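You operate a simulated robot arm through the tools that you are given. There is no shell and no other tool. Be economical: measure what you need, move in short steps, check, and stop when the job is done.

You run a simulated two-armed robot. Do the job below in one go: nothing can be reset, and whatever is moved stays where it is left.

JOB
Measure the acidity of the green-band cup and mark the acidity card.
Fine: cup on the sample seat; leave the probe in it. Set down upright: what you pick out. Where these are worked on the way, their far stop is far enough and under half their travel is too little: white probe.

Only the result counts: the job must be done as asked and must still hold three seconds after the hand-in. Knocking over, shifting, dropping, spilling or breaking anything else fails it.

ROBOT AND FRAMES
Two 7-joint arms with fingered hands on one trunk, on a base that drives. Base frame: it is fixed to the floor where the robot stands at the start and does not move with it; the origin is under the middle of the robot, x ahead of it, y to its left, z up. Units: mm, degrees, N and s.
The left shoulder is at the start at [20, 123, 1251], the right one opposite. With the tool pointing down near the work surface each hand reaches from about 100 to 480 mm from the robot's upright axis, wherever it stands, measured 20 degrees to its own side. Places, roughly: acidity meter [500, -600, 1000]; blue slider [600, -600, 1100]; green slider [300, 200, 700]; orange slider [400, -1100, 700]; purple slider [400, -700, 700]; sample seat of the acidity meter [600, -800, 900]; set button [400, -700, 900]; white probe [600, -600, 1000]; yellow slider [400, -200, 700]. Payload 2.4 kg a hand.
Tool frame (each hand has its own): the origin (TCP) lies between the finger pads and is the grasp point; the fingertips stand 17 mm ahead of it; z points along the fingers, y is the line along which they close. The gripper opens to 88 mm. The gripper's body begins 47 mm behind the TCP. The gripper is a hand of 3 fingers: y runs from the thumb to the fingers, the wrist lies at [0, 0, -165] in the tool frame, and closing takes about 1.5 s.
Orientation is that of the tool frame in the base frame, as a unit quaternion [w, x, y, z]. With the fingers straight down and closing along the base's y, the tool's x points along the base's -x, its y along +y and its z along -z.

CONTROLS
- The arms move only by the tool servo_tool. It takes "left_moves", "right_moves" or both (then of equal length, played together; a hand with none holds still); each is a list of rows, each a list of 2 entries, a list of its own where there are three numbers: the shift along the tool's x, y, z in units of 25 mm (1.0 is 25 mm), then the turn, a rotation vector about the tool's x, y, z in units of 8 degrees (1.0 is 8 degrees). In form: [[[dx, dy, dz], [ax, ay, az]], ...]. A call has 1 to 12 rows; each row shifts and turns the commanded pose from where the row before left it, along the tool's axes as they then stand. "left_hand" and "right_hand" are, for a hand that has rows, the finger opening in mm, from 0 to 88, set as the call begins (left out, the last holds). A call with a number of a shift or a turn outside -1 to 1 is refused whole. Rows are played at 5 a second. More than 50 mm and 8.6 degrees between two rows, or a gripper value outside its range, and nothing of the call is played. A pose out of reach is approached as far as the arm can. The call stops where the force on the tool passes 90 N (or 10 N more than at its start, if that is more) or the arm is blocked; 0.2 s more then pass. The fingers move at their own pace (about 45 mm/s each) and stop on an object; they squeeze with about 28 N. The grip force told is the motor's: it shows also when the fingers shut on nothing. Time passes only in rows, and 0.2 s behind the last, so rows that do not move let the fingers close. The reply holds the time, the measured pose of the TCP, the force on the tool along the base axes, the opening and the grip force, in the units named above and with some noise, with the torque about the TCP (base axes, N m) and any sound that the robot's microphone picked up.
- Cameras (640 x 400 px; columns grow to the right, rows downward): "scene" is now at [44.5, -31.5, 1699.1]; the picture's right is [-0.45, -0.89, 0.00], its down [-0.74, 0.37, -0.57] and it looks along [0.51, -0.26, -0.82] (base axes); focal length 254 px, centre (320, 200). "left" rides on the left gripper at [-52, 4, -66] in its tool frame; the picture's right is [-0.09, -1.00, 0.00], its down [0.78, -0.07, -0.62] and it looks along [0.62, -0.05, 0.78] (tool axes); focal length 243 px, centre (320, 200). "right" rides on the right gripper at [52, 4, -66] in its tool frame; the picture's right is [-0.08, 1.00, 0.00], its down [-0.78, -0.07, -0.62] and it looks along [-0.62, -0.05, 0.78] (tool axes); focal length 243 px, centre (320, 200). There is no depth. A picture from a camera that has moved, and an enlarged one, comes with that camera's place and axes in the base frame and with its lens.
- grab_frame(camera): a new picture of that camera. It takes no simulated time.
- slide_trunk(by): slides the trunk up (or, below 0, down) by that many mm; the arms and the scene camera ride with it, the base frame stays. It gives what a move gives, with no picture.
- steer(legs): drives the robot by 1 to 6 legs, each [ahead, left, turn to the left] in mm, mm and degrees, along the robot's own axes; the way and the turn of a leg run together, so that a leg with both is an arc; at most 1500 mm and 180 degrees a leg. The arms and the cameras ride along, it lands a little off, and it stops where it bumps. It gives what a move gives.
- move_fingers(finger1, finger2, thumb_bend, hand): sets how far each is bent, from 0 (flat) to 100 (curled in); at 30 the hand is open as for a grip, at 70 the pads meet at the TCP. One left out holds its place. A second passes; each finger stops where it meets its share of the squeeze, and holds until it gets a number again. A gripper value or a shape takes the hand back. It gives what a move gives, with no picture; readings hold the bend of each and the force on the fingers (four entries, about 0 where the hand has none), thumb and palm.
- set_grasp(shape, hand): the hand has 3 fingers and takes this shape, open, in about a second: jaw (thumb against the fingers, like two jaws); tri (thumb and two fingers); tip (a fingertip pinch); poke (one finger out to press); point (the index stretched); flat (the hand flat); cup (the hand cupped); fist (a fist). The gripper value then closes the fingers along that shape, each until it touches; the sizes above hold for jaw. It gives what a move gives, with no picture.
- aim_head(pan, tilt): turns the head with the scene camera to pan (to the left, within 120 degrees either way) and tilt (down, from -29 to 69), counted from straight ahead of the robot. It gives what a move gives.
- close_up(camera, box): a new picture of the part [left, top, right, bottom] of that camera's present view, enlarged. It takes no simulated time.
- close_job(): hands the job in; it is judged then, once.

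Go step by step. Nothing tells you exact positions but the pictures and the camera data: compare them with the known pose of the tool, close in by small moves and look again before you grip or let go. The budget is 120 turns and 92 pictures, counting those below and the enlarged ones. Unless the task says otherwise, let go and move clear before handing in, and close with one line.

The tools are called after "Call:" as a command line: name --argument value ..., lists and objects as JSON in quotes. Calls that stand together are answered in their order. servo_tool: Moves the arms, as the interface text tells. Its arguments: {"type":"object","properties":{"left_moves":{"type":"array"},"left_hand":{"type":"number"},"right_moves":{"type":"array"},"right_hand":{"type":"number"}},"required":[]} The other tools are called the same way: slide_trunk (by) slides the trunk up or down; set_grasp (shape, hand) gives the hand a shape; move_fingers (finger1, finger2, thumb_bend, hand) moves the fingers one by one; steer (legs) drives the base; aim_head (pan, tilt) turns the head that bears the scene camera; grab_frame (camera) takes a picture; close_up (camera, box) takes an enlarged picture of a part of a camera's view; close_job () hands the job in.

At the start:

```text
clock: 0.0
left_tcp_pos: [325.3, -11.5, 1290.9]
left_orientation: [0.001, -0.001, 1.0, 0.0]
left_ft_force: [0.0, -1.0, -1.0]
left_ft_torque: [0.0, -0.02, 0.02]
left_width: 87.9
left_grasp_force: 0.0
left_shape: jaw
left_bend: [30.0, 30.0, 30.0]
left_finger forces: [0.0, 0.0, 0.1, 0.1, 0.0, 0.0]
right_tcp_pos: [213.0, -277.5, 1250.0]
right_orientation: [0.0, 0.0, 1.0, -0.001]
right_ft_force: [0.5, -0.7, -0.5]
right_ft_torque: [-0.01, -0.01, 0.0]
right_width: 87.7
right_grasp_force: 0.2
right_shape: jaw
right_bend: [30.0, 30.0, 30.0]
right_finger forces: [0.0, 0.1, 0.0, 0.0, 0.1, 0.0]
trunk travel left (down, up): [-465.0, 365.0]
robot x, y, heading: [-0.3, -2.5, -0.2]
head pan, tilt: [-26.7, 55.4]
```

scene: 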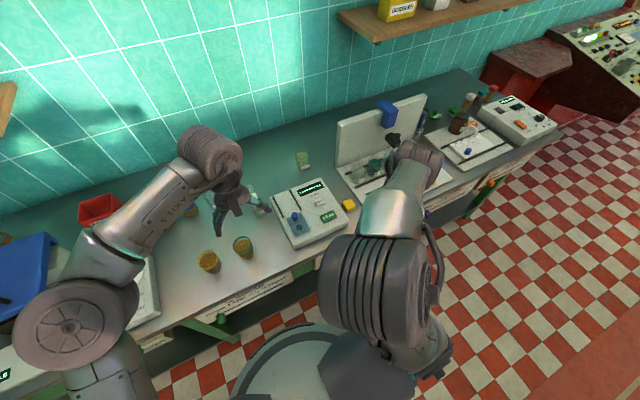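
right: 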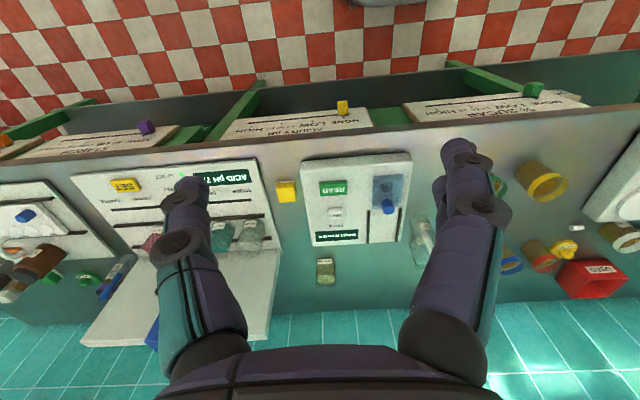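
left: 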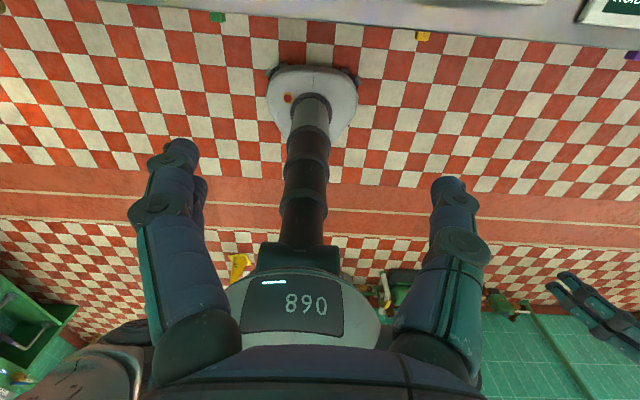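

I see a bench with several meters; the acid pH tester lies ahead to the right, with cards on the bench front. I will enlarge the views to read the labels.

Call:
close_up --camera "right" --box '[0, 80, 320, 280]'

Call:
close_up --camera "right" --box '[320, 80, 640, 280]'

Call:
close_up --camera "scene" --box '[320, 60, 600, 235]'

```text
2.00 times, centred on (160, 180) of right
camera zoom: at [160.0, -271.9, 1315.4], right [0.08, 1.0, 0.0], down [0.78, -0.07, 0.62], along [0.62, -0.05, -0.78], focal length 485 px, centre (640, 240)
```

zoom: 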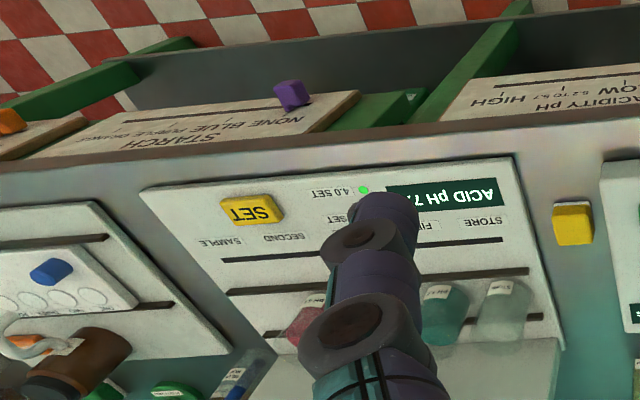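

```text
2.00 times, centred on (480, 180) of right
camera zoom: at [160.0, -271.9, 1315.4], right [0.08, 1.0, 0.0], down [0.78, -0.07, 0.62], along [0.62, -0.05, -0.78], focal length 485 px, centre (0, 240)
```

zoom: 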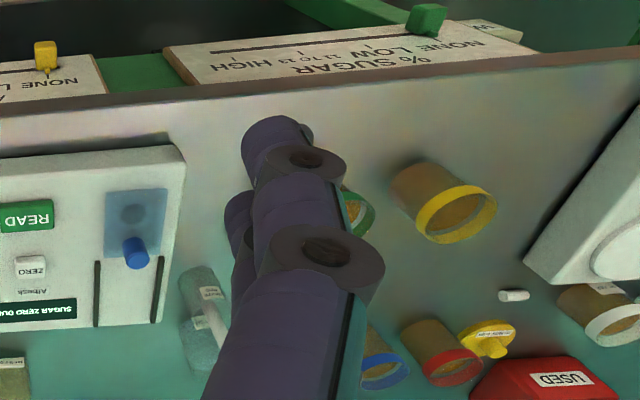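

```text
2.29 times, centred on (460, 148) of scene
camera zoom: at [44.5, -31.5, 1699.1], right [-0.45, -0.89, 0.0], down [-0.74, 0.37, -0.57], along [0.51, -0.26, -0.82], focal length 580 px, centre (0, 320)
```

zoom: 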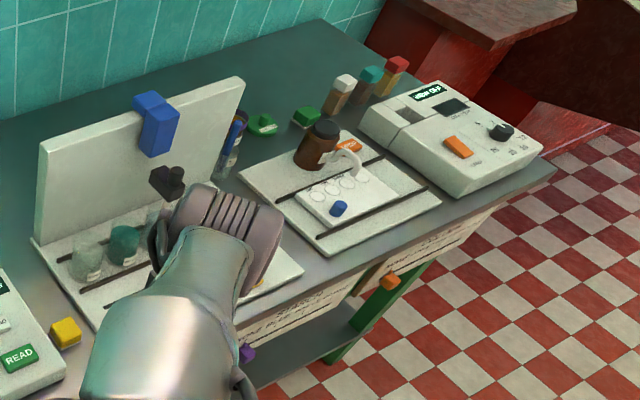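

The pH tester has a set button, blue slider and stored beakers, but the arm hides it. I drive right to see it properly.

Call:
steer --legs '[[0, -420, 0]]'

Call:
aim_head --pan -20 --tilt 45

Call:
grab_frame --camera "scene"

Call:
grab_frame --camera "left"

Call:
grab_frame --camera "right"

```text
clock: 2.6
left_tcp_pos: [328.5, -429.6, 1290.4]
left_orientation: [0.0, -0.003, 1.0, -0.001]
left_ft_force: [0.0, 0.2, 0.1]
left_ft_torque: [-0.01, 0.01, 0.0]
left_width: 87.8
left_grasp_force: 0.0
left_shape: jaw
left_bend: [30.0, 30.0, 30.0]
left_finger forces: [0.0, 0.0, 0.0, 0.0, 0.0, 0.0]
right_tcp_pos: [215.6, -696.0, 1249.9]
right_orientation: [0.0, -0.003, 1.0, 0.0]
right_ft_force: [-0.4, 0.1, 0.0]
right_ft_torque: [-0.01, 0.02, 0.01]
right_width: 87.8
right_grasp_force: 0.1
right_shape: jaw
right_bend: [30.0, 30.0, 30.0]
right_finger forces: [0.0, 0.0, 0.0, 0.0, 0.1, 0.0]
trunk travel left (down, up): [-465.0, 365.0]
robot x, y, heading: [2.8, -418.6, 0.4]
head pan, tilt: [-26.7, 55.4]
```

```text
clock: 3.3
left_tcp_pos: [327.6, -429.2, 1290.3]
left_orientation: [0.0, -0.003, 1.0, 0.0]
left_ft_force: [0.3, -0.8, -1.0]
left_ft_torque: [-0.03, 0.0, 0.02]
left_width: 87.8
left_grasp_force: 0.0
left_shape: jaw
left_bend: [30.0, 30.0, 30.0]
left_finger forces: [0.0, 0.0, 0.0, 0.0, 0.0, 0.0]
right_tcp_pos: [215.6, -694.4, 1250.6]
right_orientation: [0.0, -0.003, 1.0, -0.001]
right_ft_force: [-0.3, 0.0, 0.1]
right_ft_torque: [-0.02, -0.04, 0.03]
right_width: 87.9
right_grasp_force: 0.1
right_shape: jaw
right_bend: [30.0, 30.0, 30.0]
right_finger forces: [0.0, 0.1, 0.1, 0.0, 0.1, 0.0]
trunk travel left (down, up): [-465.0, 365.0]
robot x, y, heading: [0.6, -419.2, 0.6]
head pan, tilt: [-20.0, 45.0]
```

```text
85 pictures are left
camera scene: at [58.5, -446.4, 1712.9], right [-0.34, -0.94, 0.0], down [-0.67, 0.24, -0.71], along [0.67, -0.24, -0.71], focal length 254 px, centre (320, 200)
```

scene: 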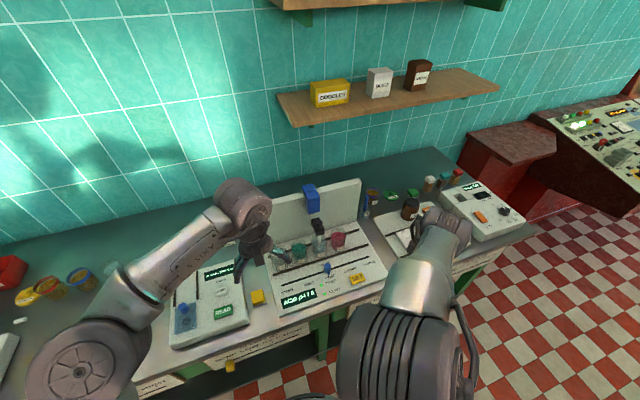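

```text
84 pictures are left
camera left: at [379.9, -423.9, 1357.2], right [0.09, -1.0, 0.0], down [-0.78, -0.07, 0.62], along [-0.62, -0.06, -0.78], focal length 243 px, centre (320, 200)
```

left: 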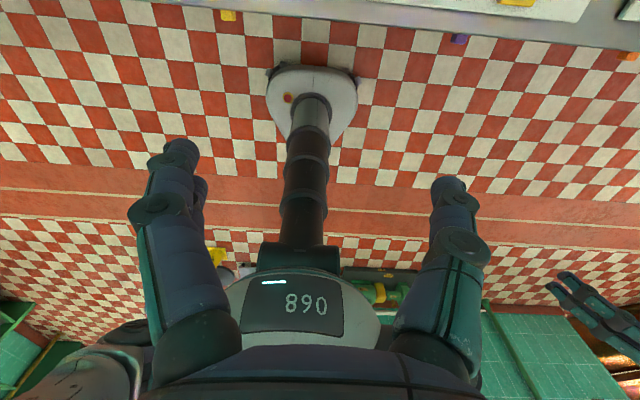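

```text
83 pictures are left
camera right: at [163.5, -690.5, 1315.4], right [0.08, 1.0, 0.0], down [0.78, -0.06, 0.62], along [0.62, -0.05, -0.78], focal length 243 px, centre (320, 200)
```

right: 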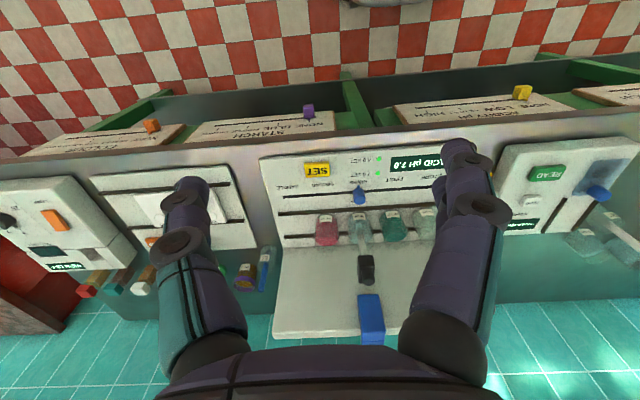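

Call:
close_up --camera "scene" --box '[250, 170, 410, 320]'

Call:
close_up --camera "right" --box '[250, 80, 570, 280]'

Call:
close_up --camera "scene" --box '[0, 240, 130, 330]'

```text
2.67 times, centred on (330, 245) of scene
camera zoom: at [58.5, -446.4, 1712.9], right [-0.34, -0.94, 0.0], down [-0.67, 0.24, -0.71], along [0.67, -0.24, -0.71], focal length 676 px, centre (293, 80)
```

zoom: 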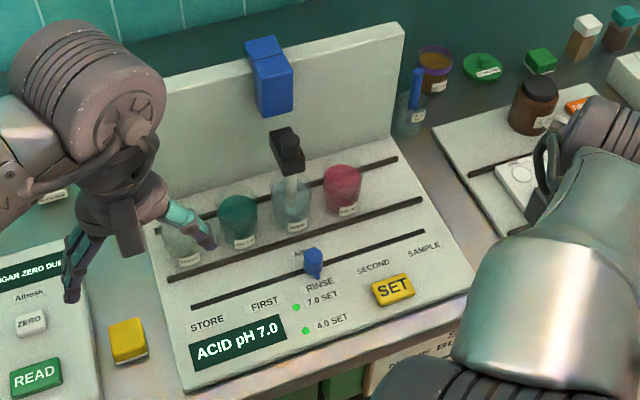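

```text
2.00 times, centred on (410, 180) of right
camera zoom: at [163.5, -690.5, 1315.4], right [0.08, 1.0, 0.0], down [0.78, -0.06, 0.62], along [0.62, -0.05, -0.78], focal length 485 px, centre (140, 240)
```

zoom: 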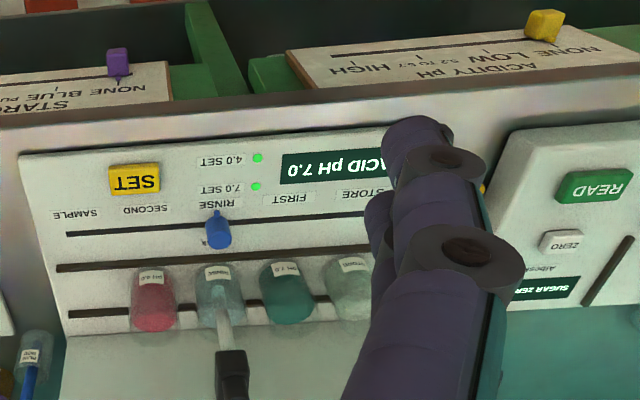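

```text
4.44 times, centred on (65, 285) of scene
camera zoom: at [58.5, -446.4, 1712.9], right [-0.34, -0.94, 0.0], down [-0.67, 0.24, -0.71], along [0.67, -0.24, -0.71], focal length 1127 px, centre (1453, -178)
```

zoom: 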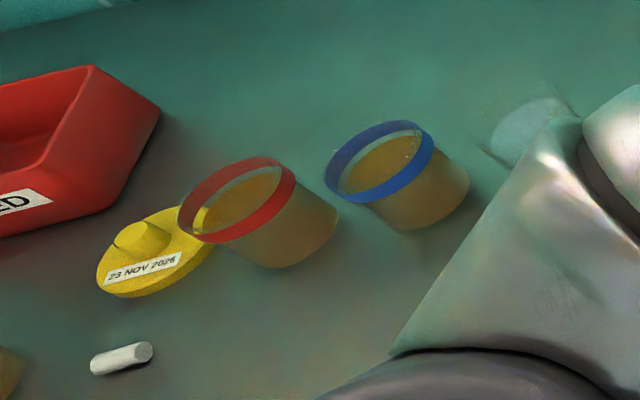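

The meter display reads "ACID pH 7.0", with the pointer at RINSE and both SET lamps green. I move the left arm away and look closer at the seat and lamps.

Call:
servo_tool --left_moves '[[[0.8, 1, -1], [0, 0, 0]], [[0.8, 1, -1], [0, 0, 0]], [[0.8, 1, -1], [0, 0, 0]], [[0.8, 1, -1], [0, 0, 0]], [[0.8, 1, -1], [0, 0, 0]], [[0, 1, 0], [0, 0, 0]], [[0, 1, 0], [0, 0, 0]]]'

Call:
grab_frame --camera "scene"

Call:
close_up --camera "scene" --box '[290, 170, 390, 240]'

Call:
close_up --camera "scene" --box '[270, 235, 390, 320]'

```text
clock: 4.9
left_tcp_pos: [223.1, -255.0, 1414.5]
left_orientation: [-0.001, -0.003, 1.0, -0.001]
left_ft_force: [-0.2, 0.7, 0.2]
left_ft_torque: [-0.01, -0.01, -0.02]
left_width: 87.9
left_grasp_force: 0.2
left_shape: jaw
left_bend: [30.0, 30.0, 30.0]
left_finger forces: [0.0, 0.0, 0.0, 0.1, 0.0, 0.1]
right_tcp_pos: [215.1, -695.8, 1249.6]
right_orientation: [0.001, -0.004, 1.0, 0.0]
right_ft_force: [0.4, 0.7, -1.4]
right_ft_torque: [-0.03, -0.01, -0.02]
right_width: 87.9
right_grasp_force: 0.0
right_shape: jaw
right_bend: [30.0, 30.0, 30.0]
right_finger forces: [0.1, 0.0, 0.0, 0.0, 0.1, 0.0]
trunk travel left (down, up): [-465.0, 365.0]
robot x, y, heading: [1.0, -420.6, 0.5]
head pan, tilt: [-20.0, 45.0]
```

```text
79 pictures are left
camera scene: at [57.4, -446.3, 1713.0], right [-0.34, -0.94, 0.0], down [-0.67, 0.24, -0.71], along [0.67, -0.24, -0.71], focal length 254 px, centre (320, 200)
```

scene: 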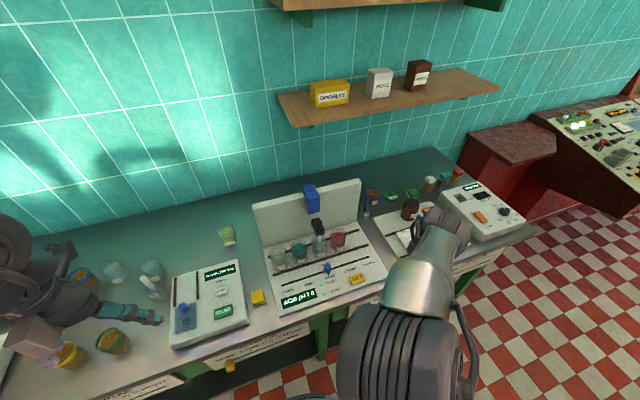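

```text
5.71 times, centred on (340, 205) of scene
camera zoom: at [57.4, -446.3, 1713.0], right [-0.34, -0.94, 0.0], down [-0.67, 0.24, -0.71], along [0.67, -0.24, -0.71], focal length 1449 px, centre (206, 171)
```

zoom: 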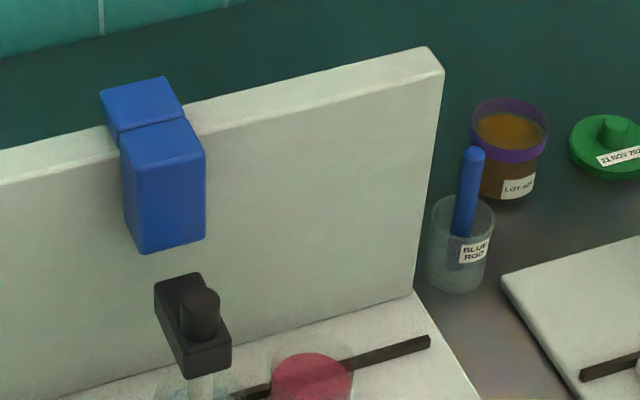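

```text
4.71 times, centred on (330, 278) of scene
camera zoom: at [57.4, -446.3, 1713.0], right [-0.34, -0.94, 0.0], down [-0.67, 0.24, -0.71], along [0.67, -0.24, -0.71], focal length 1194 px, centre (273, -165)
```

zoom: 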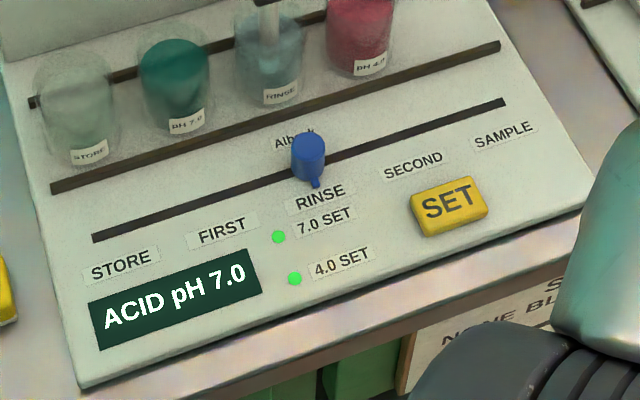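

Both sets are done (7.0 and 4.0 lamps lit), so the probe just needs to go to SAMPLE. I take the sample seat to be about [577,-781,890] and the green-band cup about [465,25]. Next I drive left to get the cup with the right hand.

Call:
steer --legs '[[0, 590, 0], [60, 0, 0]]'

Call:
grab_frame --camera "right"

Call:
grab_frame --camera "scene"

```text
clock: 8.8
left_tcp_pos: [279.5, 340.8, 1414.8]
left_orientation: [-0.001, -0.008, 1.0, 0.0]
left_ft_force: [0.9, -0.9, -0.1]
left_ft_torque: [0.02, 0.02, 0.01]
left_width: 87.9
left_grasp_force: 0.1
left_shape: jaw
left_bend: [30.0, 30.0, 30.0]
left_finger forces: [0.1, 0.0, 0.1, 0.0, 0.1, 0.1]
right_tcp_pos: [271.8, -99.5, 1249.8]
right_orientation: [0.0, -0.008, 1.0, -0.001]
right_ft_force: [1.0, 0.0, -0.6]
right_ft_torque: [0.0, 0.02, -0.03]
right_width: 88.0
right_grasp_force: 0.1
right_shape: jaw
right_bend: [30.0, 30.0, 30.0]
right_finger forces: [0.0, 0.0, 0.1, 0.0, 0.1, 0.0]
trunk travel left (down, up): [-465.0, 365.0]
robot x, y, heading: [56.6, 175.6, 0.9]
head pan, tilt: [-20.0, 45.0]
```

```text
76 pictures are left
camera right: at [221.6, -94.5, 1315.2], right [0.07, 1.0, 0.0], down [0.78, -0.05, 0.62], along [0.62, -0.04, -0.78], focal length 243 px, centre (320, 200)
```

right: 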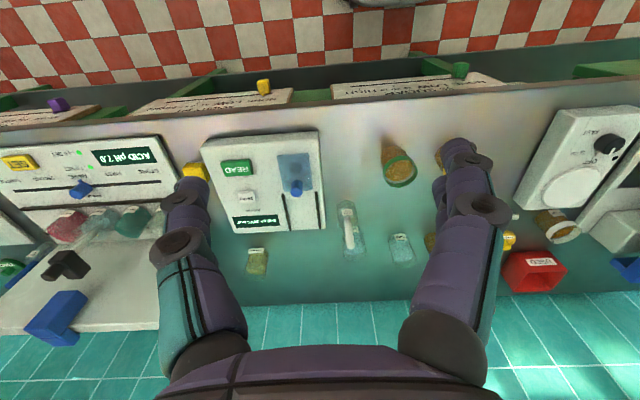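

```text
75 pictures are left
camera scene: at [115.1, 148.8, 1712.8], right [-0.33, -0.94, 0.0], down [-0.67, 0.23, -0.71], along [0.67, -0.23, -0.71], focal length 254 px, centre (320, 200)
```

scene: 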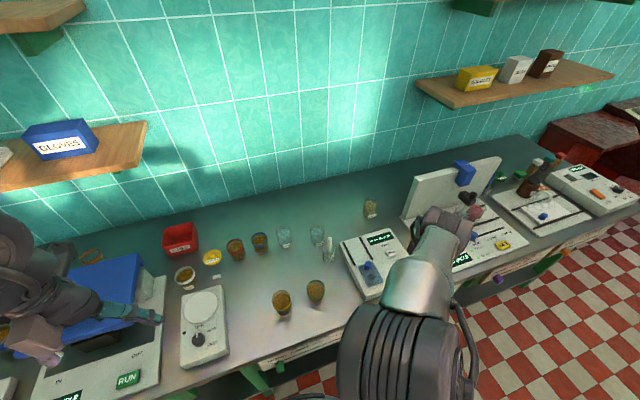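

Call:
close_up --camera "right" --box '[340, 110, 470, 210]'

Call:
close_up --camera "scene" --box '[250, 260, 350, 330]'

```text
4.00 times, centred on (405, 160) of right
camera zoom: at [221.6, -94.5, 1315.2], right [0.07, 1.0, 0.0], down [0.78, -0.05, 0.62], along [0.62, -0.04, -0.78], focal length 970 px, centre (-20, 360)
```

zoom: 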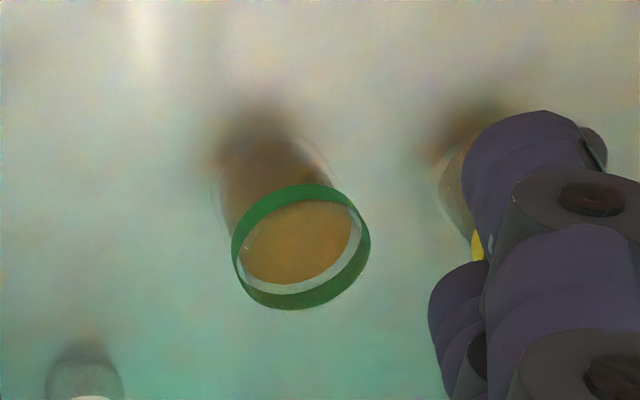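

```text
5.71 times, centred on (300, 295) of scene
camera zoom: at [115.1, 148.8, 1712.8], right [-0.33, -0.94, 0.0], down [-0.67, 0.23, -0.71], along [0.67, -0.23, -0.71], focal length 1449 px, centre (434, -343)
```

zoom: 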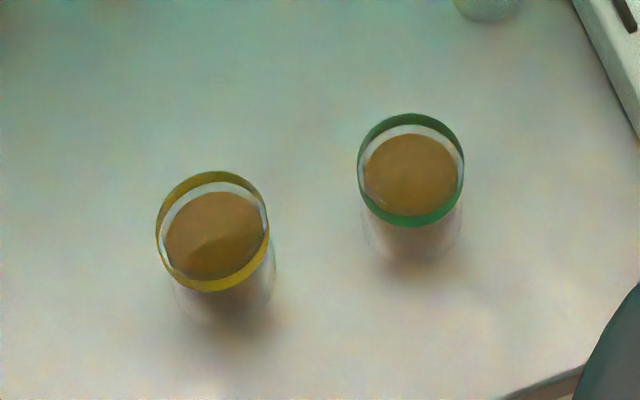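

Green cup's rim centre is about [471,39,928], 60 mm wide. I move the right hand above it.

Call:
servo_tool --right_moves '[[[-0.8, 0.554, 0.8], [0, 0, 0]], [[-0.8, 0.554, 0.8], [0, 0, 0]], [[-0.8, 0.554, 0.8], [0, 0, 0]], [[-0.8, 0.554, 0.8], [0, 0, 0]], [[-0.8, 0.554, 0.8], [0, 0, 0]], [[-0.8, 0.554, 0.8], [0, 0, 0]], [[-0.8, 0.554, 0.8], [0, 0, 0]], [[-0.8, 0.554, 0.8], [0, 0, 0]], [[-0.8, 0.554, 0.8], [0, 0, 0]], [[-0.8, 0.554, 0.8], [0, 0, 0]], [[0, 0, 0], [0, 0, 0]]]' --right_hand 88

Call:
grab_frame --camera "right"

Call:
close_up --camera "scene" --box '[200, 220, 400, 345]'

```text
clock: 11.2
left_tcp_pos: [276.5, 340.2, 1416.0]
left_orientation: [0.0, -0.008, 1.0, 0.001]
left_ft_force: [0.4, -0.8, 0.4]
left_ft_torque: [-0.01, -0.02, 0.05]
left_width: 87.9
left_grasp_force: 0.0
left_shape: jaw
left_bend: [30.0, 30.0, 30.0]
left_finger forces: [0.1, 0.0, 0.0, 0.0, 0.0, 0.1]
right_tcp_pos: [467.5, 44.7, 1048.2]
right_orientation: [0.0, -0.008, 1.0, 0.0]
right_ft_force: [-1.0, -0.3, -0.5]
right_ft_torque: [0.01, 0.0, 0.02]
right_width: 88.0
right_grasp_force: 0.1
right_shape: jaw
right_bend: [30.0, 30.0, 30.0]
right_finger forces: [0.0, 0.1, 0.1, 0.0, 0.0, 0.0]
trunk travel left (down, up): [-465.0, 365.0]
robot x, y, heading: [55.1, 175.0, 0.9]
head pan, tilt: [-20.0, 45.0]
```

```text
72 pictures are left
camera right: at [415.9, 48.8, 1113.9], right [0.07, 1.0, 0.0], down [0.78, -0.05, 0.62], along [0.62, -0.04, -0.78], focal length 243 px, centre (320, 200)
```

right: 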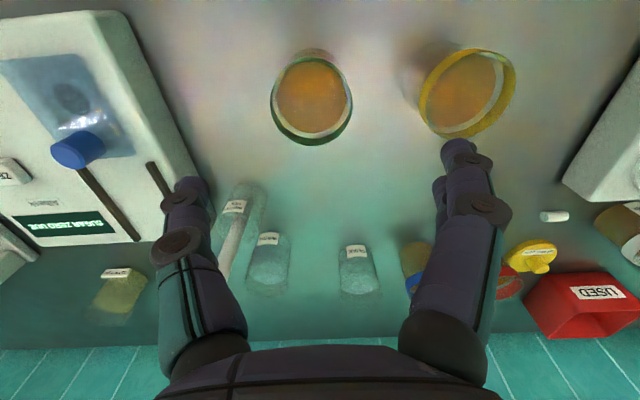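

```text
3.20 times, centred on (300, 282) of scene
camera zoom: at [112.1, 148.6, 1713.0], right [-0.33, -0.94, 0.0], down [-0.67, 0.23, -0.71], along [0.67, -0.23, -0.71], focal length 812 px, centre (384, -64)
```

zoom: 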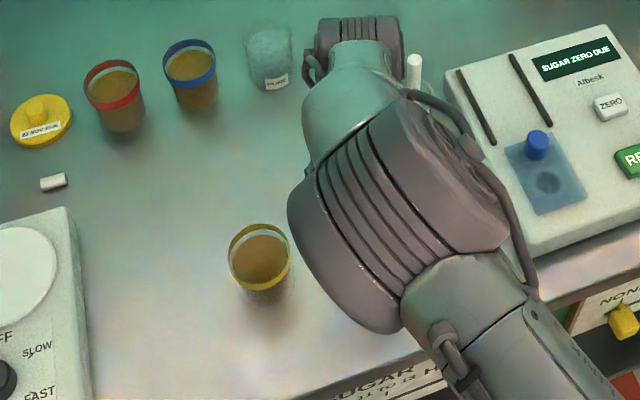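

Cup measured at [469,39.5], rim z≈928. Correct and descend part way.

Call:
servo_tool --right_moves '[[[-0.07, -0.21, 0], [0, 0, 0]], [[0, 0, 0.9], [0, 0, 0]], [[0, 0, 0.9], [0, 0, 0]], [[0, 0, 0.9], [0, 0, 0]], [[0, 0, 0.6], [0, 0, 0]], [[0, 0, 0], [0, 0, 0]]]'

Call:
grab_frame --camera "right"

```text
clock: 12.6
left_tcp_pos: [277.7, 340.1, 1415.1]
left_orientation: [0.0, -0.008, 1.0, 0.0]
left_ft_force: [-0.3, -0.7, -1.1]
left_ft_torque: [0.04, 0.03, -0.02]
left_width: 87.9
left_grasp_force: 0.1
left_shape: jaw
left_bend: [30.0, 30.0, 30.0]
left_finger forces: [0.0, 0.0, 0.0, 0.1, 0.0, 0.0]
right_tcp_pos: [472.4, 38.8, 965.9]
right_orientation: [0.001, -0.007, 1.0, -0.001]
right_ft_force: [-0.6, -0.5, -0.2]
right_ft_torque: [-0.03, 0.03, 0.0]
right_width: 87.9
right_grasp_force: 0.0
right_shape: jaw
right_bend: [30.0, 30.0, 30.0]
right_finger forces: [0.0, 0.0, 0.0, 0.1, 0.0, 0.0]
trunk travel left (down, up): [-465.0, 365.0]
robot x, y, heading: [51.1, 175.8, 1.0]
head pan, tilt: [-20.0, 45.0]
```

```text
70 pictures are left
camera right: at [420.4, 43.0, 1032.0], right [0.07, 1.0, 0.0], down [0.78, -0.05, 0.62], along [0.62, -0.04, -0.78], focal length 243 px, centre (320, 200)
```

right: 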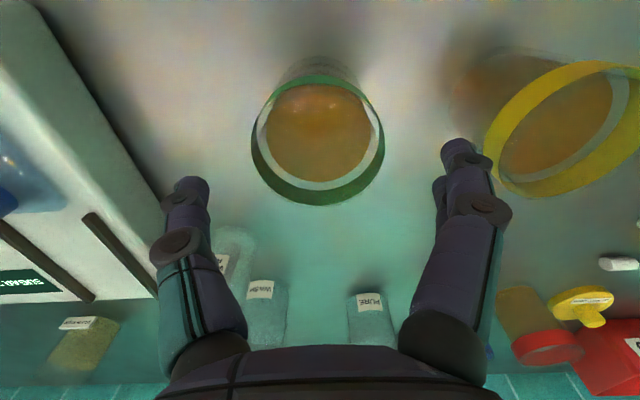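

Call:
servo_tool --right_moves '[[[0.12, 0.03, 0.8], [0, 0, 0]], [[0, 0, 0.8], [0, 0, 0]], [[0, 0, 0.75], [0, 0, 0]], [[0, 0, 0], [0, 0, 0]]]'

Call:
grab_frame --camera "right"

```text
clock: 13.6
left_tcp_pos: [276.6, 341.6, 1413.6]
left_orientation: [0.0, -0.007, 1.0, 0.0]
left_ft_force: [0.0, 0.2, 1.0]
left_ft_torque: [-0.03, 0.01, 0.03]
left_width: 87.9
left_grasp_force: 0.0
left_shape: jaw
left_bend: [30.0, 30.0, 30.0]
left_finger forces: [0.0, 0.0, 0.0, 0.1, 0.1, 0.0]
right_tcp_pos: [468.1, 39.1, 907.4]
right_orientation: [0.0, -0.008, 1.0, 0.0]
right_ft_force: [0.1, -1.0, 2.3]
right_ft_torque: [-0.05, -0.03, -0.03]
right_width: 88.0
right_grasp_force: 0.0
right_shape: jaw
right_bend: [30.0, 30.0, 30.0]
right_finger forces: [0.3, 0.1, 0.0, 0.1, 3.1, 0.0]
trunk travel left (down, up): [-465.0, 365.0]
robot x, y, heading: [57.8, 174.7, 0.8]
head pan, tilt: [-20.0, 45.0]
```

```text
69 pictures are left
camera right: at [416.8, 43.6, 973.3], right [0.07, 1.0, 0.0], down [0.78, -0.05, 0.62], along [0.62, -0.04, -0.78], focal length 243 px, centre (320, 200)
```

right: 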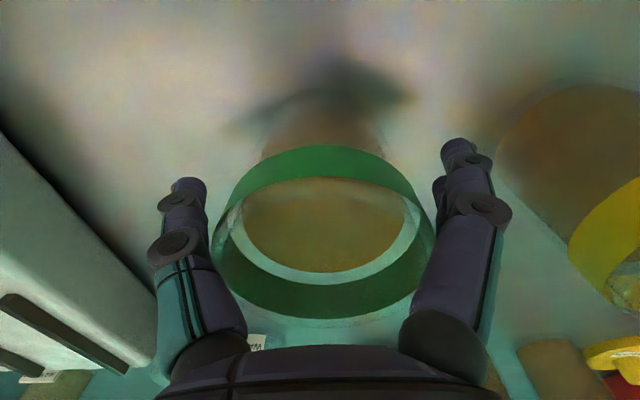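

A slight touch on the thumb (3 N), so I raise 5 mm and close on the cup.

Call:
servo_tool --right_moves '[[[0, 0, -0.2], [0, 0, 0]], [[0, 0, 0], [0, 0, 0]]]'

Call:
servo_tool --right_moves '[[[0, 0, 0], [0, 0, 0]], [[0, 0, 0], [0, 0, 0]], [[0, 0, 0], [0, 0, 0]], [[0, 0, 0], [0, 0, 0]], [[0, 0, 0], [0, 0, 0]], [[0, 0, 0], [0, 0, 0]], [[0, 0, 0], [0, 0, 0]]]' --right_hand 48

Call:
grab_frame --camera "right"

```text
clock: 14.2
left_tcp_pos: [276.1, 340.2, 1414.8]
left_orientation: [0.001, -0.007, 1.0, 0.001]
left_ft_force: [-0.4, -0.2, 0.0]
left_ft_torque: [0.01, 0.0, -0.01]
left_width: 87.8
left_grasp_force: 0.1
left_shape: jaw
left_bend: [30.0, 30.0, 30.0]
left_finger forces: [0.0, 0.1, 0.0, 0.1, 0.1, 0.0]
right_tcp_pos: [467.6, 39.9, 913.6]
right_orientation: [0.001, -0.007, 1.0, 0.001]
right_ft_force: [0.4, 0.2, -0.6]
right_ft_torque: [0.01, -0.01, -0.02]
right_width: 87.8
right_grasp_force: 0.1
right_shape: jaw
right_bend: [30.0, 30.0, 30.0]
right_finger forces: [0.0, 0.0, 0.0, 0.0, 0.1, 0.0]
trunk travel left (down, up): [-465.0, 365.0]
robot x, y, heading: [54.4, 173.0, 0.7]
head pan, tilt: [-20.0, 45.0]
```

```text
clock: 15.8
left_tcp_pos: [277.2, 341.3, 1415.3]
left_orientation: [0.0, -0.008, 1.0, -0.001]
left_ft_force: [0.4, -0.1, -0.4]
left_ft_torque: [0.01, 0.02, 0.0]
left_width: 87.8
left_grasp_force: 0.1
left_shape: jaw
left_bend: [30.0, 30.0, 30.0]
left_finger forces: [0.0, 0.1, 0.0, 0.1, 0.0, 0.1]
right_tcp_pos: [468.8, 38.5, 912.5]
right_orientation: [0.0, -0.007, 1.0, 0.0]
right_ft_force: [0.2, 0.7, -0.5]
right_ft_torque: [0.03, 0.01, 0.02]
right_width: 47.1
right_grasp_force: 27.3
right_shape: jaw
right_bend: [72.0, 71.0, 71.0]
right_finger forces: [11.3, 13.5, 0.0, 0.0, 22.5, 0.1]
trunk travel left (down, up): [-465.0, 365.0]
robot x, y, heading: [54.6, 174.1, 0.8]
head pan, tilt: [-20.0, 45.0]
```

```text
68 pictures are left
camera right: at [416.6, 43.7, 978.8], right [0.07, 1.0, 0.0], down [0.78, -0.05, 0.62], along [0.62, -0.04, -0.78], focal length 243 px, centre (320, 200)
```

right: 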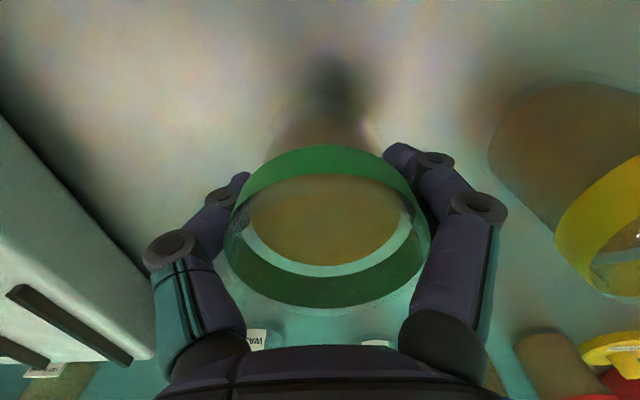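

Gripped at 47 mm, forces balanced. I lift straight up gently.

Call:
servo_tool --right_moves '[[[0, 0, -0.15], [0, 0, 0]], [[0, 0, -0.3], [0, 0, 0]], [[0, 0, -0.5], [0, 0, 0]], [[0, 0, -0.6], [0, 0, 0]], [[0, 0, -0.6], [0, 0, 0]], [[0, 0, -0.6], [0, 0, 0]], [[0, 0, -0.6], [0, 0, 0]], [[0, 0, -0.6], [0, 0, 0]], [[0, 0, -0.6], [0, 0, 0]], [[0, 0, -0.5], [0, 0, 0]], [[0, 0, -0.3], [0, 0, 0]], [[0, 0, 0], [0, 0, 0]]]'

Call:
servo_tool --right_moves '[[[0.2, 0, -0.15], [0, 0, 0]], [[0.4, 0, -0.3], [0, 0, 0]], [[0.6, 0, -0.5], [0, 0, 0]], [[0.6, 0, -0.6], [0, 0, 0]], [[0.6, 0, -0.6], [0, 0, 0]], [[0.6, 0, -0.6], [0, 0, 0]], [[0.6, 0, -0.6], [0, 0, 0]], [[0.6, 0, -0.6], [0, 0, 0]], [[0.6, 0, -0.6], [0, 0, 0]], [[0.4, 0, -0.5], [0, 0, 0]], [[0.2, 0, -0.3], [0, 0, 0]], [[0, 0, 0], [0, 0, 0]]]'

Call:
grab_frame --camera "right"

```text
clock: 18.4
left_tcp_pos: [276.7, 340.8, 1414.8]
left_orientation: [0.001, -0.008, 1.0, -0.001]
left_ft_force: [-0.6, 0.3, 0.1]
left_ft_torque: [0.0, 0.01, 0.01]
left_width: 88.1
left_grasp_force: 0.0
left_shape: jaw
left_bend: [30.0, 30.0, 30.0]
left_finger forces: [0.0, 0.1, 0.1, 0.0, 0.0, 0.0]
right_tcp_pos: [468.6, 38.2, 1047.7]
right_orientation: [0.001, -0.008, 1.0, 0.0]
right_ft_force: [-0.3, -0.7, -1.9]
right_ft_torque: [-0.01, 0.0, -0.01]
right_width: 46.7
right_grasp_force: 27.9
right_shape: jaw
right_bend: [72.0, 71.0, 71.0]
right_finger forces: [11.5, 13.5, 0.0, 0.0, 22.4, 0.0]
trunk travel left (down, up): [-465.0, 365.0]
robot x, y, heading: [54.6, 175.9, 0.9]
head pan, tilt: [-20.0, 45.0]
```

```text
clock: 21.0
left_tcp_pos: [277.2, 341.7, 1414.1]
left_orientation: [0.0, -0.007, 1.0, 0.0]
left_ft_force: [-0.2, 0.4, 0.6]
left_ft_torque: [0.02, -0.01, 0.03]
left_width: 87.7
left_grasp_force: 0.1
left_shape: jaw
left_bend: [30.0, 30.0, 30.0]
left_finger forces: [0.1, 0.0, 0.0, 0.1, 0.1, 0.0]
right_tcp_pos: [332.7, 36.0, 1180.2]
right_orientation: [0.0, -0.008, 1.0, -0.001]
right_ft_force: [0.6, 0.4, -2.4]
right_ft_torque: [0.0, -0.01, 0.03]
right_width: 45.8
right_grasp_force: 28.4
right_shape: jaw
right_bend: [72.0, 71.0, 71.0]
right_finger forces: [11.5, 13.4, 0.0, 0.1, 22.2, 0.0]
trunk travel left (down, up): [-465.0, 365.0]
robot x, y, heading: [57.6, 175.1, 0.8]
head pan, tilt: [-20.0, 45.0]
```

```text
67 pictures are left
camera right: at [280.8, 40.1, 1246.5], right [0.07, 1.0, 0.0], down [0.78, -0.05, 0.62], along [0.62, -0.04, -0.78], focal length 243 px, centre (320, 200)
```

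right: 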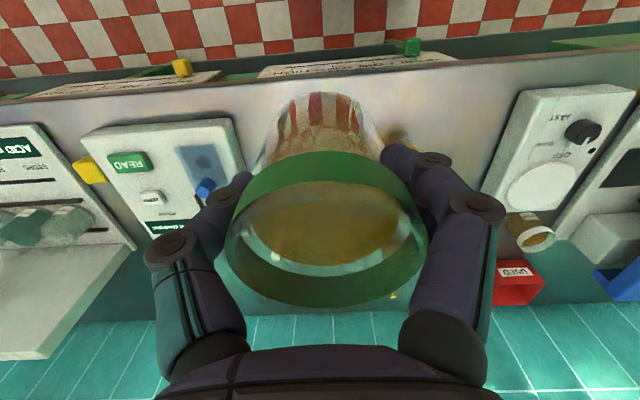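

Cup held level at 1180. I drive right to the meter with the cup retracted.

Call:
steer --legs '[[0, -790, 0]]'

Call:
steer --legs '[[70, 0, 0]]'

Call:
aim_head --pan -5 --tilt 50

Call:
grab_frame --camera "scene"

Call:
grab_frame --camera "right"

```text
clock: 25.2
left_tcp_pos: [292.9, -431.0, 1414.0]
left_orientation: [0.0, -0.015, 1.0, 0.0]
left_ft_force: [-0.2, 0.1, 0.0]
left_ft_torque: [-0.02, 0.0, -0.01]
left_width: 87.8
left_grasp_force: 0.1
left_shape: jaw
left_bend: [30.0, 30.0, 30.0]
left_finger forces: [0.0, 0.1, 0.0, 0.1, 0.0, 0.0]
right_tcp_pos: [352.8, -736.2, 1180.3]
right_orientation: [0.0, -0.015, 1.0, 0.0]
right_ft_force: [-0.3, 0.3, -2.0]
right_ft_torque: [-0.01, 0.02, -0.01]
right_width: 46.1
right_grasp_force: 27.6
right_shape: jaw
right_bend: [72.0, 71.0, 71.0]
right_finger forces: [11.4, 13.4, 0.0, 0.1, 22.3, 0.0]
trunk travel left (down, up): [-465.0, 365.0]
robot x, y, heading: [71.8, -597.2, 1.7]
head pan, tilt: [-20.0, 45.0]
```

```text
clock: 26.2
left_tcp_pos: [366.6, -429.2, 1414.5]
left_orientation: [-0.001, -0.015, 1.0, -0.001]
left_ft_force: [1.6, 0.3, -0.7]
left_ft_torque: [-0.02, 0.01, 0.04]
left_width: 87.7
left_grasp_force: 0.0
left_shape: jaw
left_bend: [30.0, 30.0, 30.0]
left_finger forces: [0.1, 0.1, 0.0, 0.1, 0.1, 0.1]
right_tcp_pos: [425.3, -732.3, 1178.5]
right_orientation: [-0.001, -0.015, 1.0, 0.0]
right_ft_force: [0.9, -0.3, -1.4]
right_ft_torque: [0.02, 0.03, 0.01]
right_width: 46.0
right_grasp_force: 27.7
right_shape: jaw
right_bend: [72.0, 71.0, 71.0]
right_finger forces: [11.4, 13.3, 0.0, 0.0, 22.2, 0.0]
trunk travel left (down, up): [-465.0, 365.0]
robot x, y, heading: [145.2, -595.9, 1.6]
head pan, tilt: [-20.0, 45.0]
```

```text
clock: 27.0
left_tcp_pos: [363.9, -429.0, 1415.0]
left_orientation: [-0.001, -0.014, 1.0, 0.0]
left_ft_force: [0.1, -0.1, -0.4]
left_ft_torque: [0.0, 0.01, 0.01]
left_width: 87.8
left_grasp_force: 0.0
left_shape: jaw
left_bend: [30.0, 30.0, 30.0]
left_finger forces: [0.0, 0.0, 0.1, 0.0, 0.0, 0.0]
right_tcp_pos: [423.4, -733.2, 1180.6]
right_orientation: [-0.001, -0.015, 1.0, 0.0]
right_ft_force: [0.2, -0.6, -1.1]
right_ft_torque: [-0.02, 0.01, -0.04]
right_width: 46.2
right_grasp_force: 27.9
right_shape: jaw
right_bend: [72.0, 71.0, 71.0]
right_finger forces: [11.5, 13.4, 0.0, 0.0, 22.3, 0.1]
trunk travel left (down, up): [-465.0, 365.0]
robot x, y, heading: [146.5, -596.6, 1.7]
head pan, tilt: [-5.0, 50.0]
```

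```text
66 pictures are left
camera scene: at [201.6, -602.3, 1706.1], right [-0.06, -1.0, 0.0], down [-0.76, 0.04, -0.64], along [0.64, -0.04, -0.77], focal length 254 px, centre (320, 200)
```

scene: 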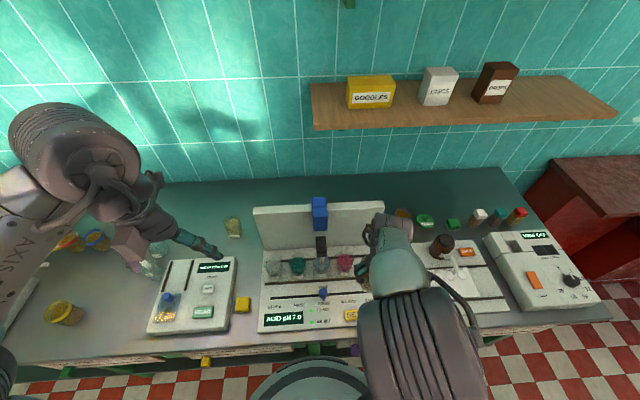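

```text
65 pictures are left
camera right: at [371.9, -729.4, 1246.4], right [0.05, 1.0, 0.0], down [0.78, -0.04, 0.62], along [0.62, -0.03, -0.78], focal length 243 px, centre (320, 200)
```

right: 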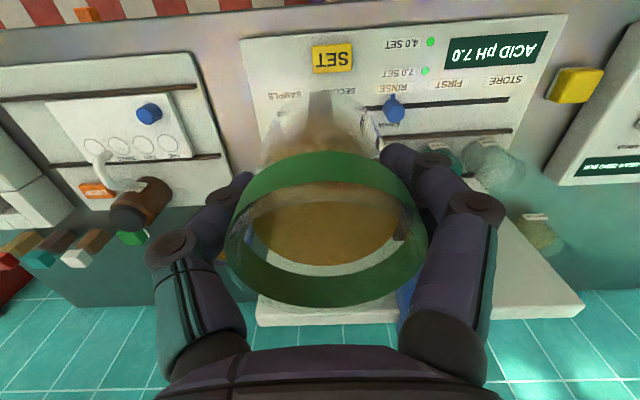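

Call:
close_up --camera "scene" --box '[250, 190, 410, 330]'

```text
2.86 times, centred on (330, 260) of scene
camera zoom: at [201.6, -602.3, 1706.1], right [-0.06, -1.0, 0.0], down [-0.76, 0.04, -0.64], along [0.64, -0.04, -0.77], focal length 725 px, centre (291, 29)
```

zoom: 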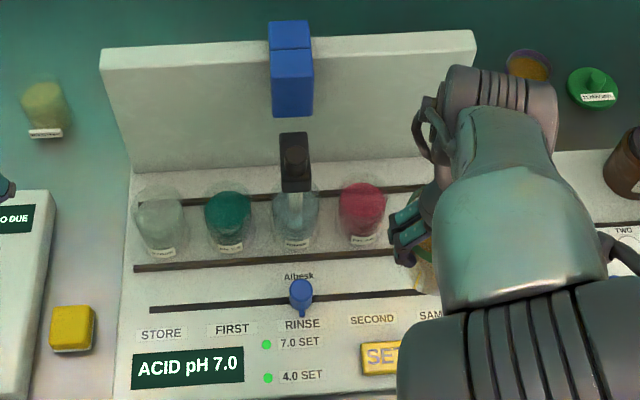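

The seat is at about [577,-787]; the pH 4.0 beaker neighbours it, so I turn the hand 90° so the fingers open along x instead of towards that beaker.

Call:
servo_tool --right_moves '[[[0, 0, 0], [0, 0, -0.5]], [[0, 0, 0], [0, 0, -1]], [[0, 0, 0], [0, 0, -1]], [[0, 0, 0], [0, 0, -1]], [[0, 0, 0], [0, 0, -1]], [[0, 0, 0], [0, 0, -1]], [[0, 0, 0], [0, 0, -1]], [[0, 0, 0], [0, 0, -1]], [[0, 0, 0], [0, 0, -1]], [[0, 0, 0], [0, 0, -1]], [[0, 0, 0], [0, 0, -1]], [[0, 0, 0], [0, 0, -0.55]]]'

Call:
grab_frame --camera "right"

Call:
grab_frame --camera "scene"

```text
clock: 29.6
left_tcp_pos: [364.3, -428.0, 1414.7]
left_orientation: [0.0, -0.015, 1.0, 0.0]
left_ft_force: [-0.2, 0.6, -0.5]
left_ft_torque: [-0.04, 0.02, 0.05]
left_width: 87.7
left_grasp_force: 0.2
left_shape: jaw
left_bend: [30.0, 30.0, 30.0]
left_finger forces: [0.0, 0.0, 0.0, 0.1, 0.1, 0.1]
right_tcp_pos: [424.4, -732.5, 1179.4]
right_orientation: [0.001, 0.709, -0.705, 0.0]
right_ft_force: [0.8, -0.5, -1.4]
right_ft_torque: [-0.03, -0.02, 0.01]
right_width: 45.8
right_grasp_force: 28.4
right_shape: jaw
right_bend: [72.0, 71.0, 71.0]
right_finger forces: [11.5, 13.4, 0.1, 0.1, 22.3, 0.0]
trunk travel left (down, up): [-465.0, 365.0]
robot x, y, heading: [147.4, -599.0, 1.6]
head pan, tilt: [-5.0, 50.0]
```

```text
63 pictures are left
camera right: at [420.4, -784.6, 1246.1], right [-1.0, 0.08, 0.0], down [0.06, 0.78, 0.62], along [0.05, 0.62, -0.78], focal length 243 px, centre (320, 200)
```

right: 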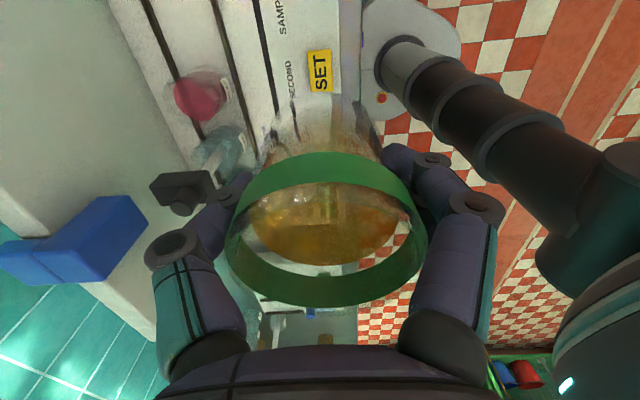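

```text
62 pictures are left
camera scene: at [201.9, -602.2, 1706.0], right [-0.06, -1.0, 0.0], down [-0.76, 0.04, -0.64], along [0.64, -0.04, -0.77], focal length 254 px, centre (320, 200)
```

scene: 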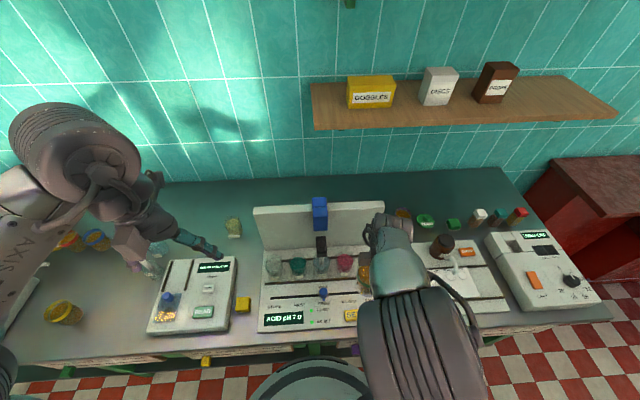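

Call:
servo_tool --right_moves '[[[0.2, -0.3, 0], [0, 0, 0]], [[0.2, -0.6, 0], [0, 0, 0]], [[0.22, -0.65, 0], [0, 0, 0]], [[0.22, -0.65, 0], [0, 0, 0]], [[0.22, -0.65, 0], [0, 0, 0]], [[0.22, -0.65, 0], [0, 0, 0]], [[0.22, -0.65, 0], [0, 0, 0]], [[0.22, -0.65, 0], [0, 0, 0]], [[0.22, -0.65, 0], [0, 0, 0]], [[0.24, -0.4, 0], [0, 0, 0]], [[0, -0.25, 0], [0, 0, 0]], [[0, 0, 0], [0, 0, 0]]]'

Call:
grab_frame --camera "right"

Call:
close_up --camera "scene" --box '[250, 190, 410, 330]'

```text
clock: 32.2
left_tcp_pos: [364.8, -429.1, 1415.4]
left_orientation: [0.0, -0.014, 1.0, 0.0]
left_ft_force: [0.4, 0.3, -0.7]
left_ft_torque: [0.01, -0.03, 0.01]
left_width: 87.7
left_grasp_force: 0.0
left_shape: jaw
left_bend: [30.0, 30.0, 30.0]
left_finger forces: [0.1, 0.1, 0.0, 0.0, 0.0, 0.1]
right_tcp_pos: [577.1, -787.3, 1181.1]
right_orientation: [0.0, 0.708, -0.707, -0.001]
right_ft_force: [-0.1, 0.0, -1.2]
right_ft_torque: [0.02, 0.0, -0.02]
right_width: 45.3
right_grasp_force: 28.5
right_shape: jaw
right_bend: [73.0, 71.0, 71.0]
right_finger forces: [11.0, 13.4, 0.0, 0.0, 22.3, 0.1]
trunk travel left (down, up): [-465.0, 365.0]
robot x, y, heading: [140.5, -601.1, 1.5]
head pan, tilt: [-5.0, 50.0]
```

```text
61 pictures are left
camera right: at [572.8, -839.1, 1246.3], right [-1.0, 0.08, 0.0], down [0.07, 0.78, 0.62], along [0.05, 0.62, -0.78], focal length 243 px, centre (320, 200)
```

right: 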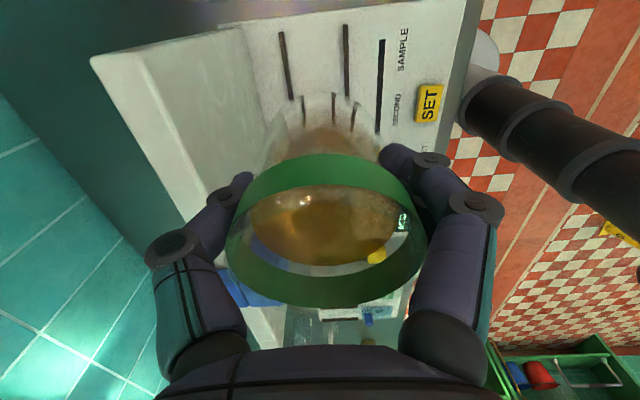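

```text
2.86 times, centred on (330, 260) of scene
camera zoom: at [202.0, -602.3, 1706.0], right [-0.06, -1.0, 0.0], down [-0.76, 0.04, -0.64], along [0.64, -0.04, -0.77], focal length 725 px, centre (291, 29)
```

zoom: 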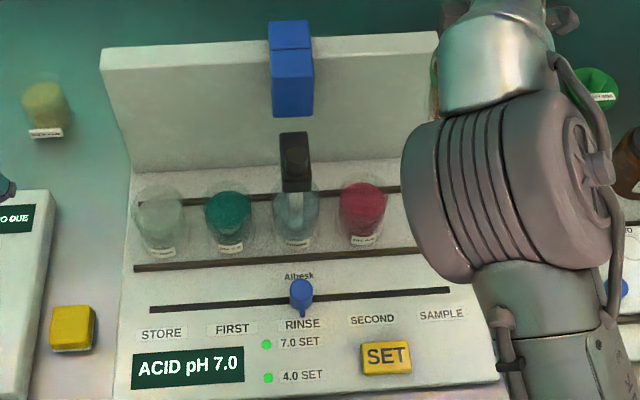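

Alignment with the rails and the SAMPLE label checks out. I lower the cup.

Call:
servo_tool --right_moves '[[[0, 0, 0.3], [0, 0, 0]], [[0, 0, 0.7], [0, 0, 0]], [[0, 0, 0.8], [0, 0, 0]], [[0, 0, 0.8], [0, 0, 0]], [[0, 0, 0.8], [0, 0, 0]], [[0, 0, 0.8], [0, 0, 0]], [[0, 0, 0.8], [0, 0, 0]], [[0, 0, 0.8], [0, 0, 0]], [[0, 0, 0.8], [0, 0, 0]], [[0, 0, 0.7], [0, 0, 0]], [[0, 0, 0.4], [0, 0, 0]], [[0, 0, 0], [0, 0, 0]]]'

Call:
grab_frame --camera "right"

Call:
close_up --camera "scene" --box '[250, 190, 410, 330]'

```text
clock: 34.8
left_tcp_pos: [364.4, -428.7, 1414.1]
left_orientation: [0.001, -0.015, 1.0, 0.001]
left_ft_force: [-0.2, 0.1, -0.3]
left_ft_torque: [0.01, -0.01, -0.01]
left_width: 87.7
left_grasp_force: 0.0
left_shape: jaw
left_bend: [30.0, 30.0, 30.0]
left_finger forces: [0.0, 0.0, 0.1, 0.0, 0.1, 0.0]
right_tcp_pos: [575.8, -787.6, 988.4]
right_orientation: [0.0, 0.707, -0.707, 0.0]
right_ft_force: [0.3, 1.1, -1.8]
right_ft_torque: [-0.01, 0.0, -0.02]
right_width: 45.1
right_grasp_force: 28.1
right_shape: jaw
right_bend: [73.0, 71.0, 71.0]
right_finger forces: [10.2, 13.2, 0.0, 0.1, 22.3, 0.1]
trunk travel left (down, up): [-465.0, 365.0]
robot x, y, heading: [145.2, -598.4, 1.7]
head pan, tilt: [-5.0, 50.0]
```

```text
59 pictures are left
camera right: at [571.6, -839.1, 1054.0], right [-1.0, 0.08, 0.0], down [0.07, 0.78, 0.62], along [0.05, 0.62, -0.78], focal length 243 px, centre (320, 200)
```

right: 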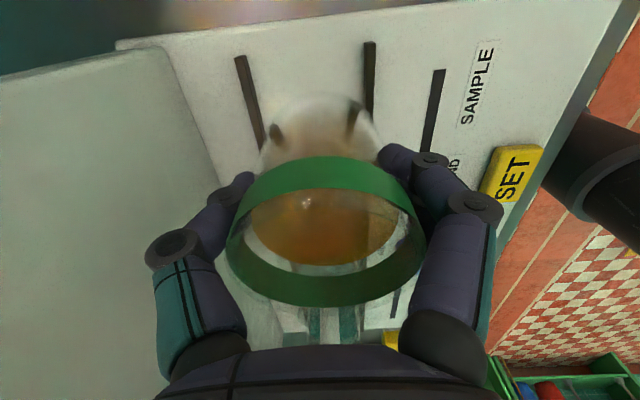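

```text
2.86 times, centred on (330, 260) of scene
camera zoom: at [202.1, -602.2, 1706.0], right [-0.06, -1.0, 0.0], down [-0.77, 0.04, -0.64], along [0.64, -0.04, -0.77], focal length 725 px, centre (291, 29)
```

zoom: 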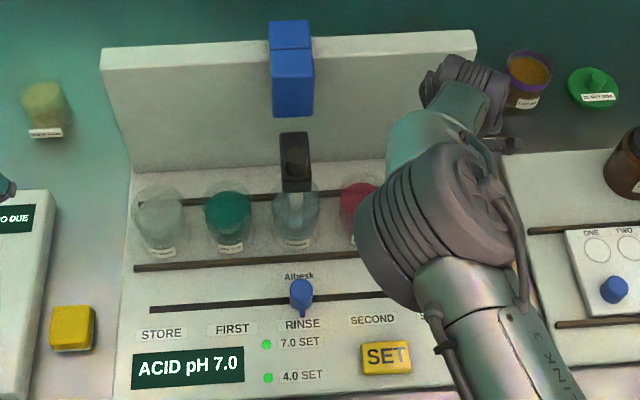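

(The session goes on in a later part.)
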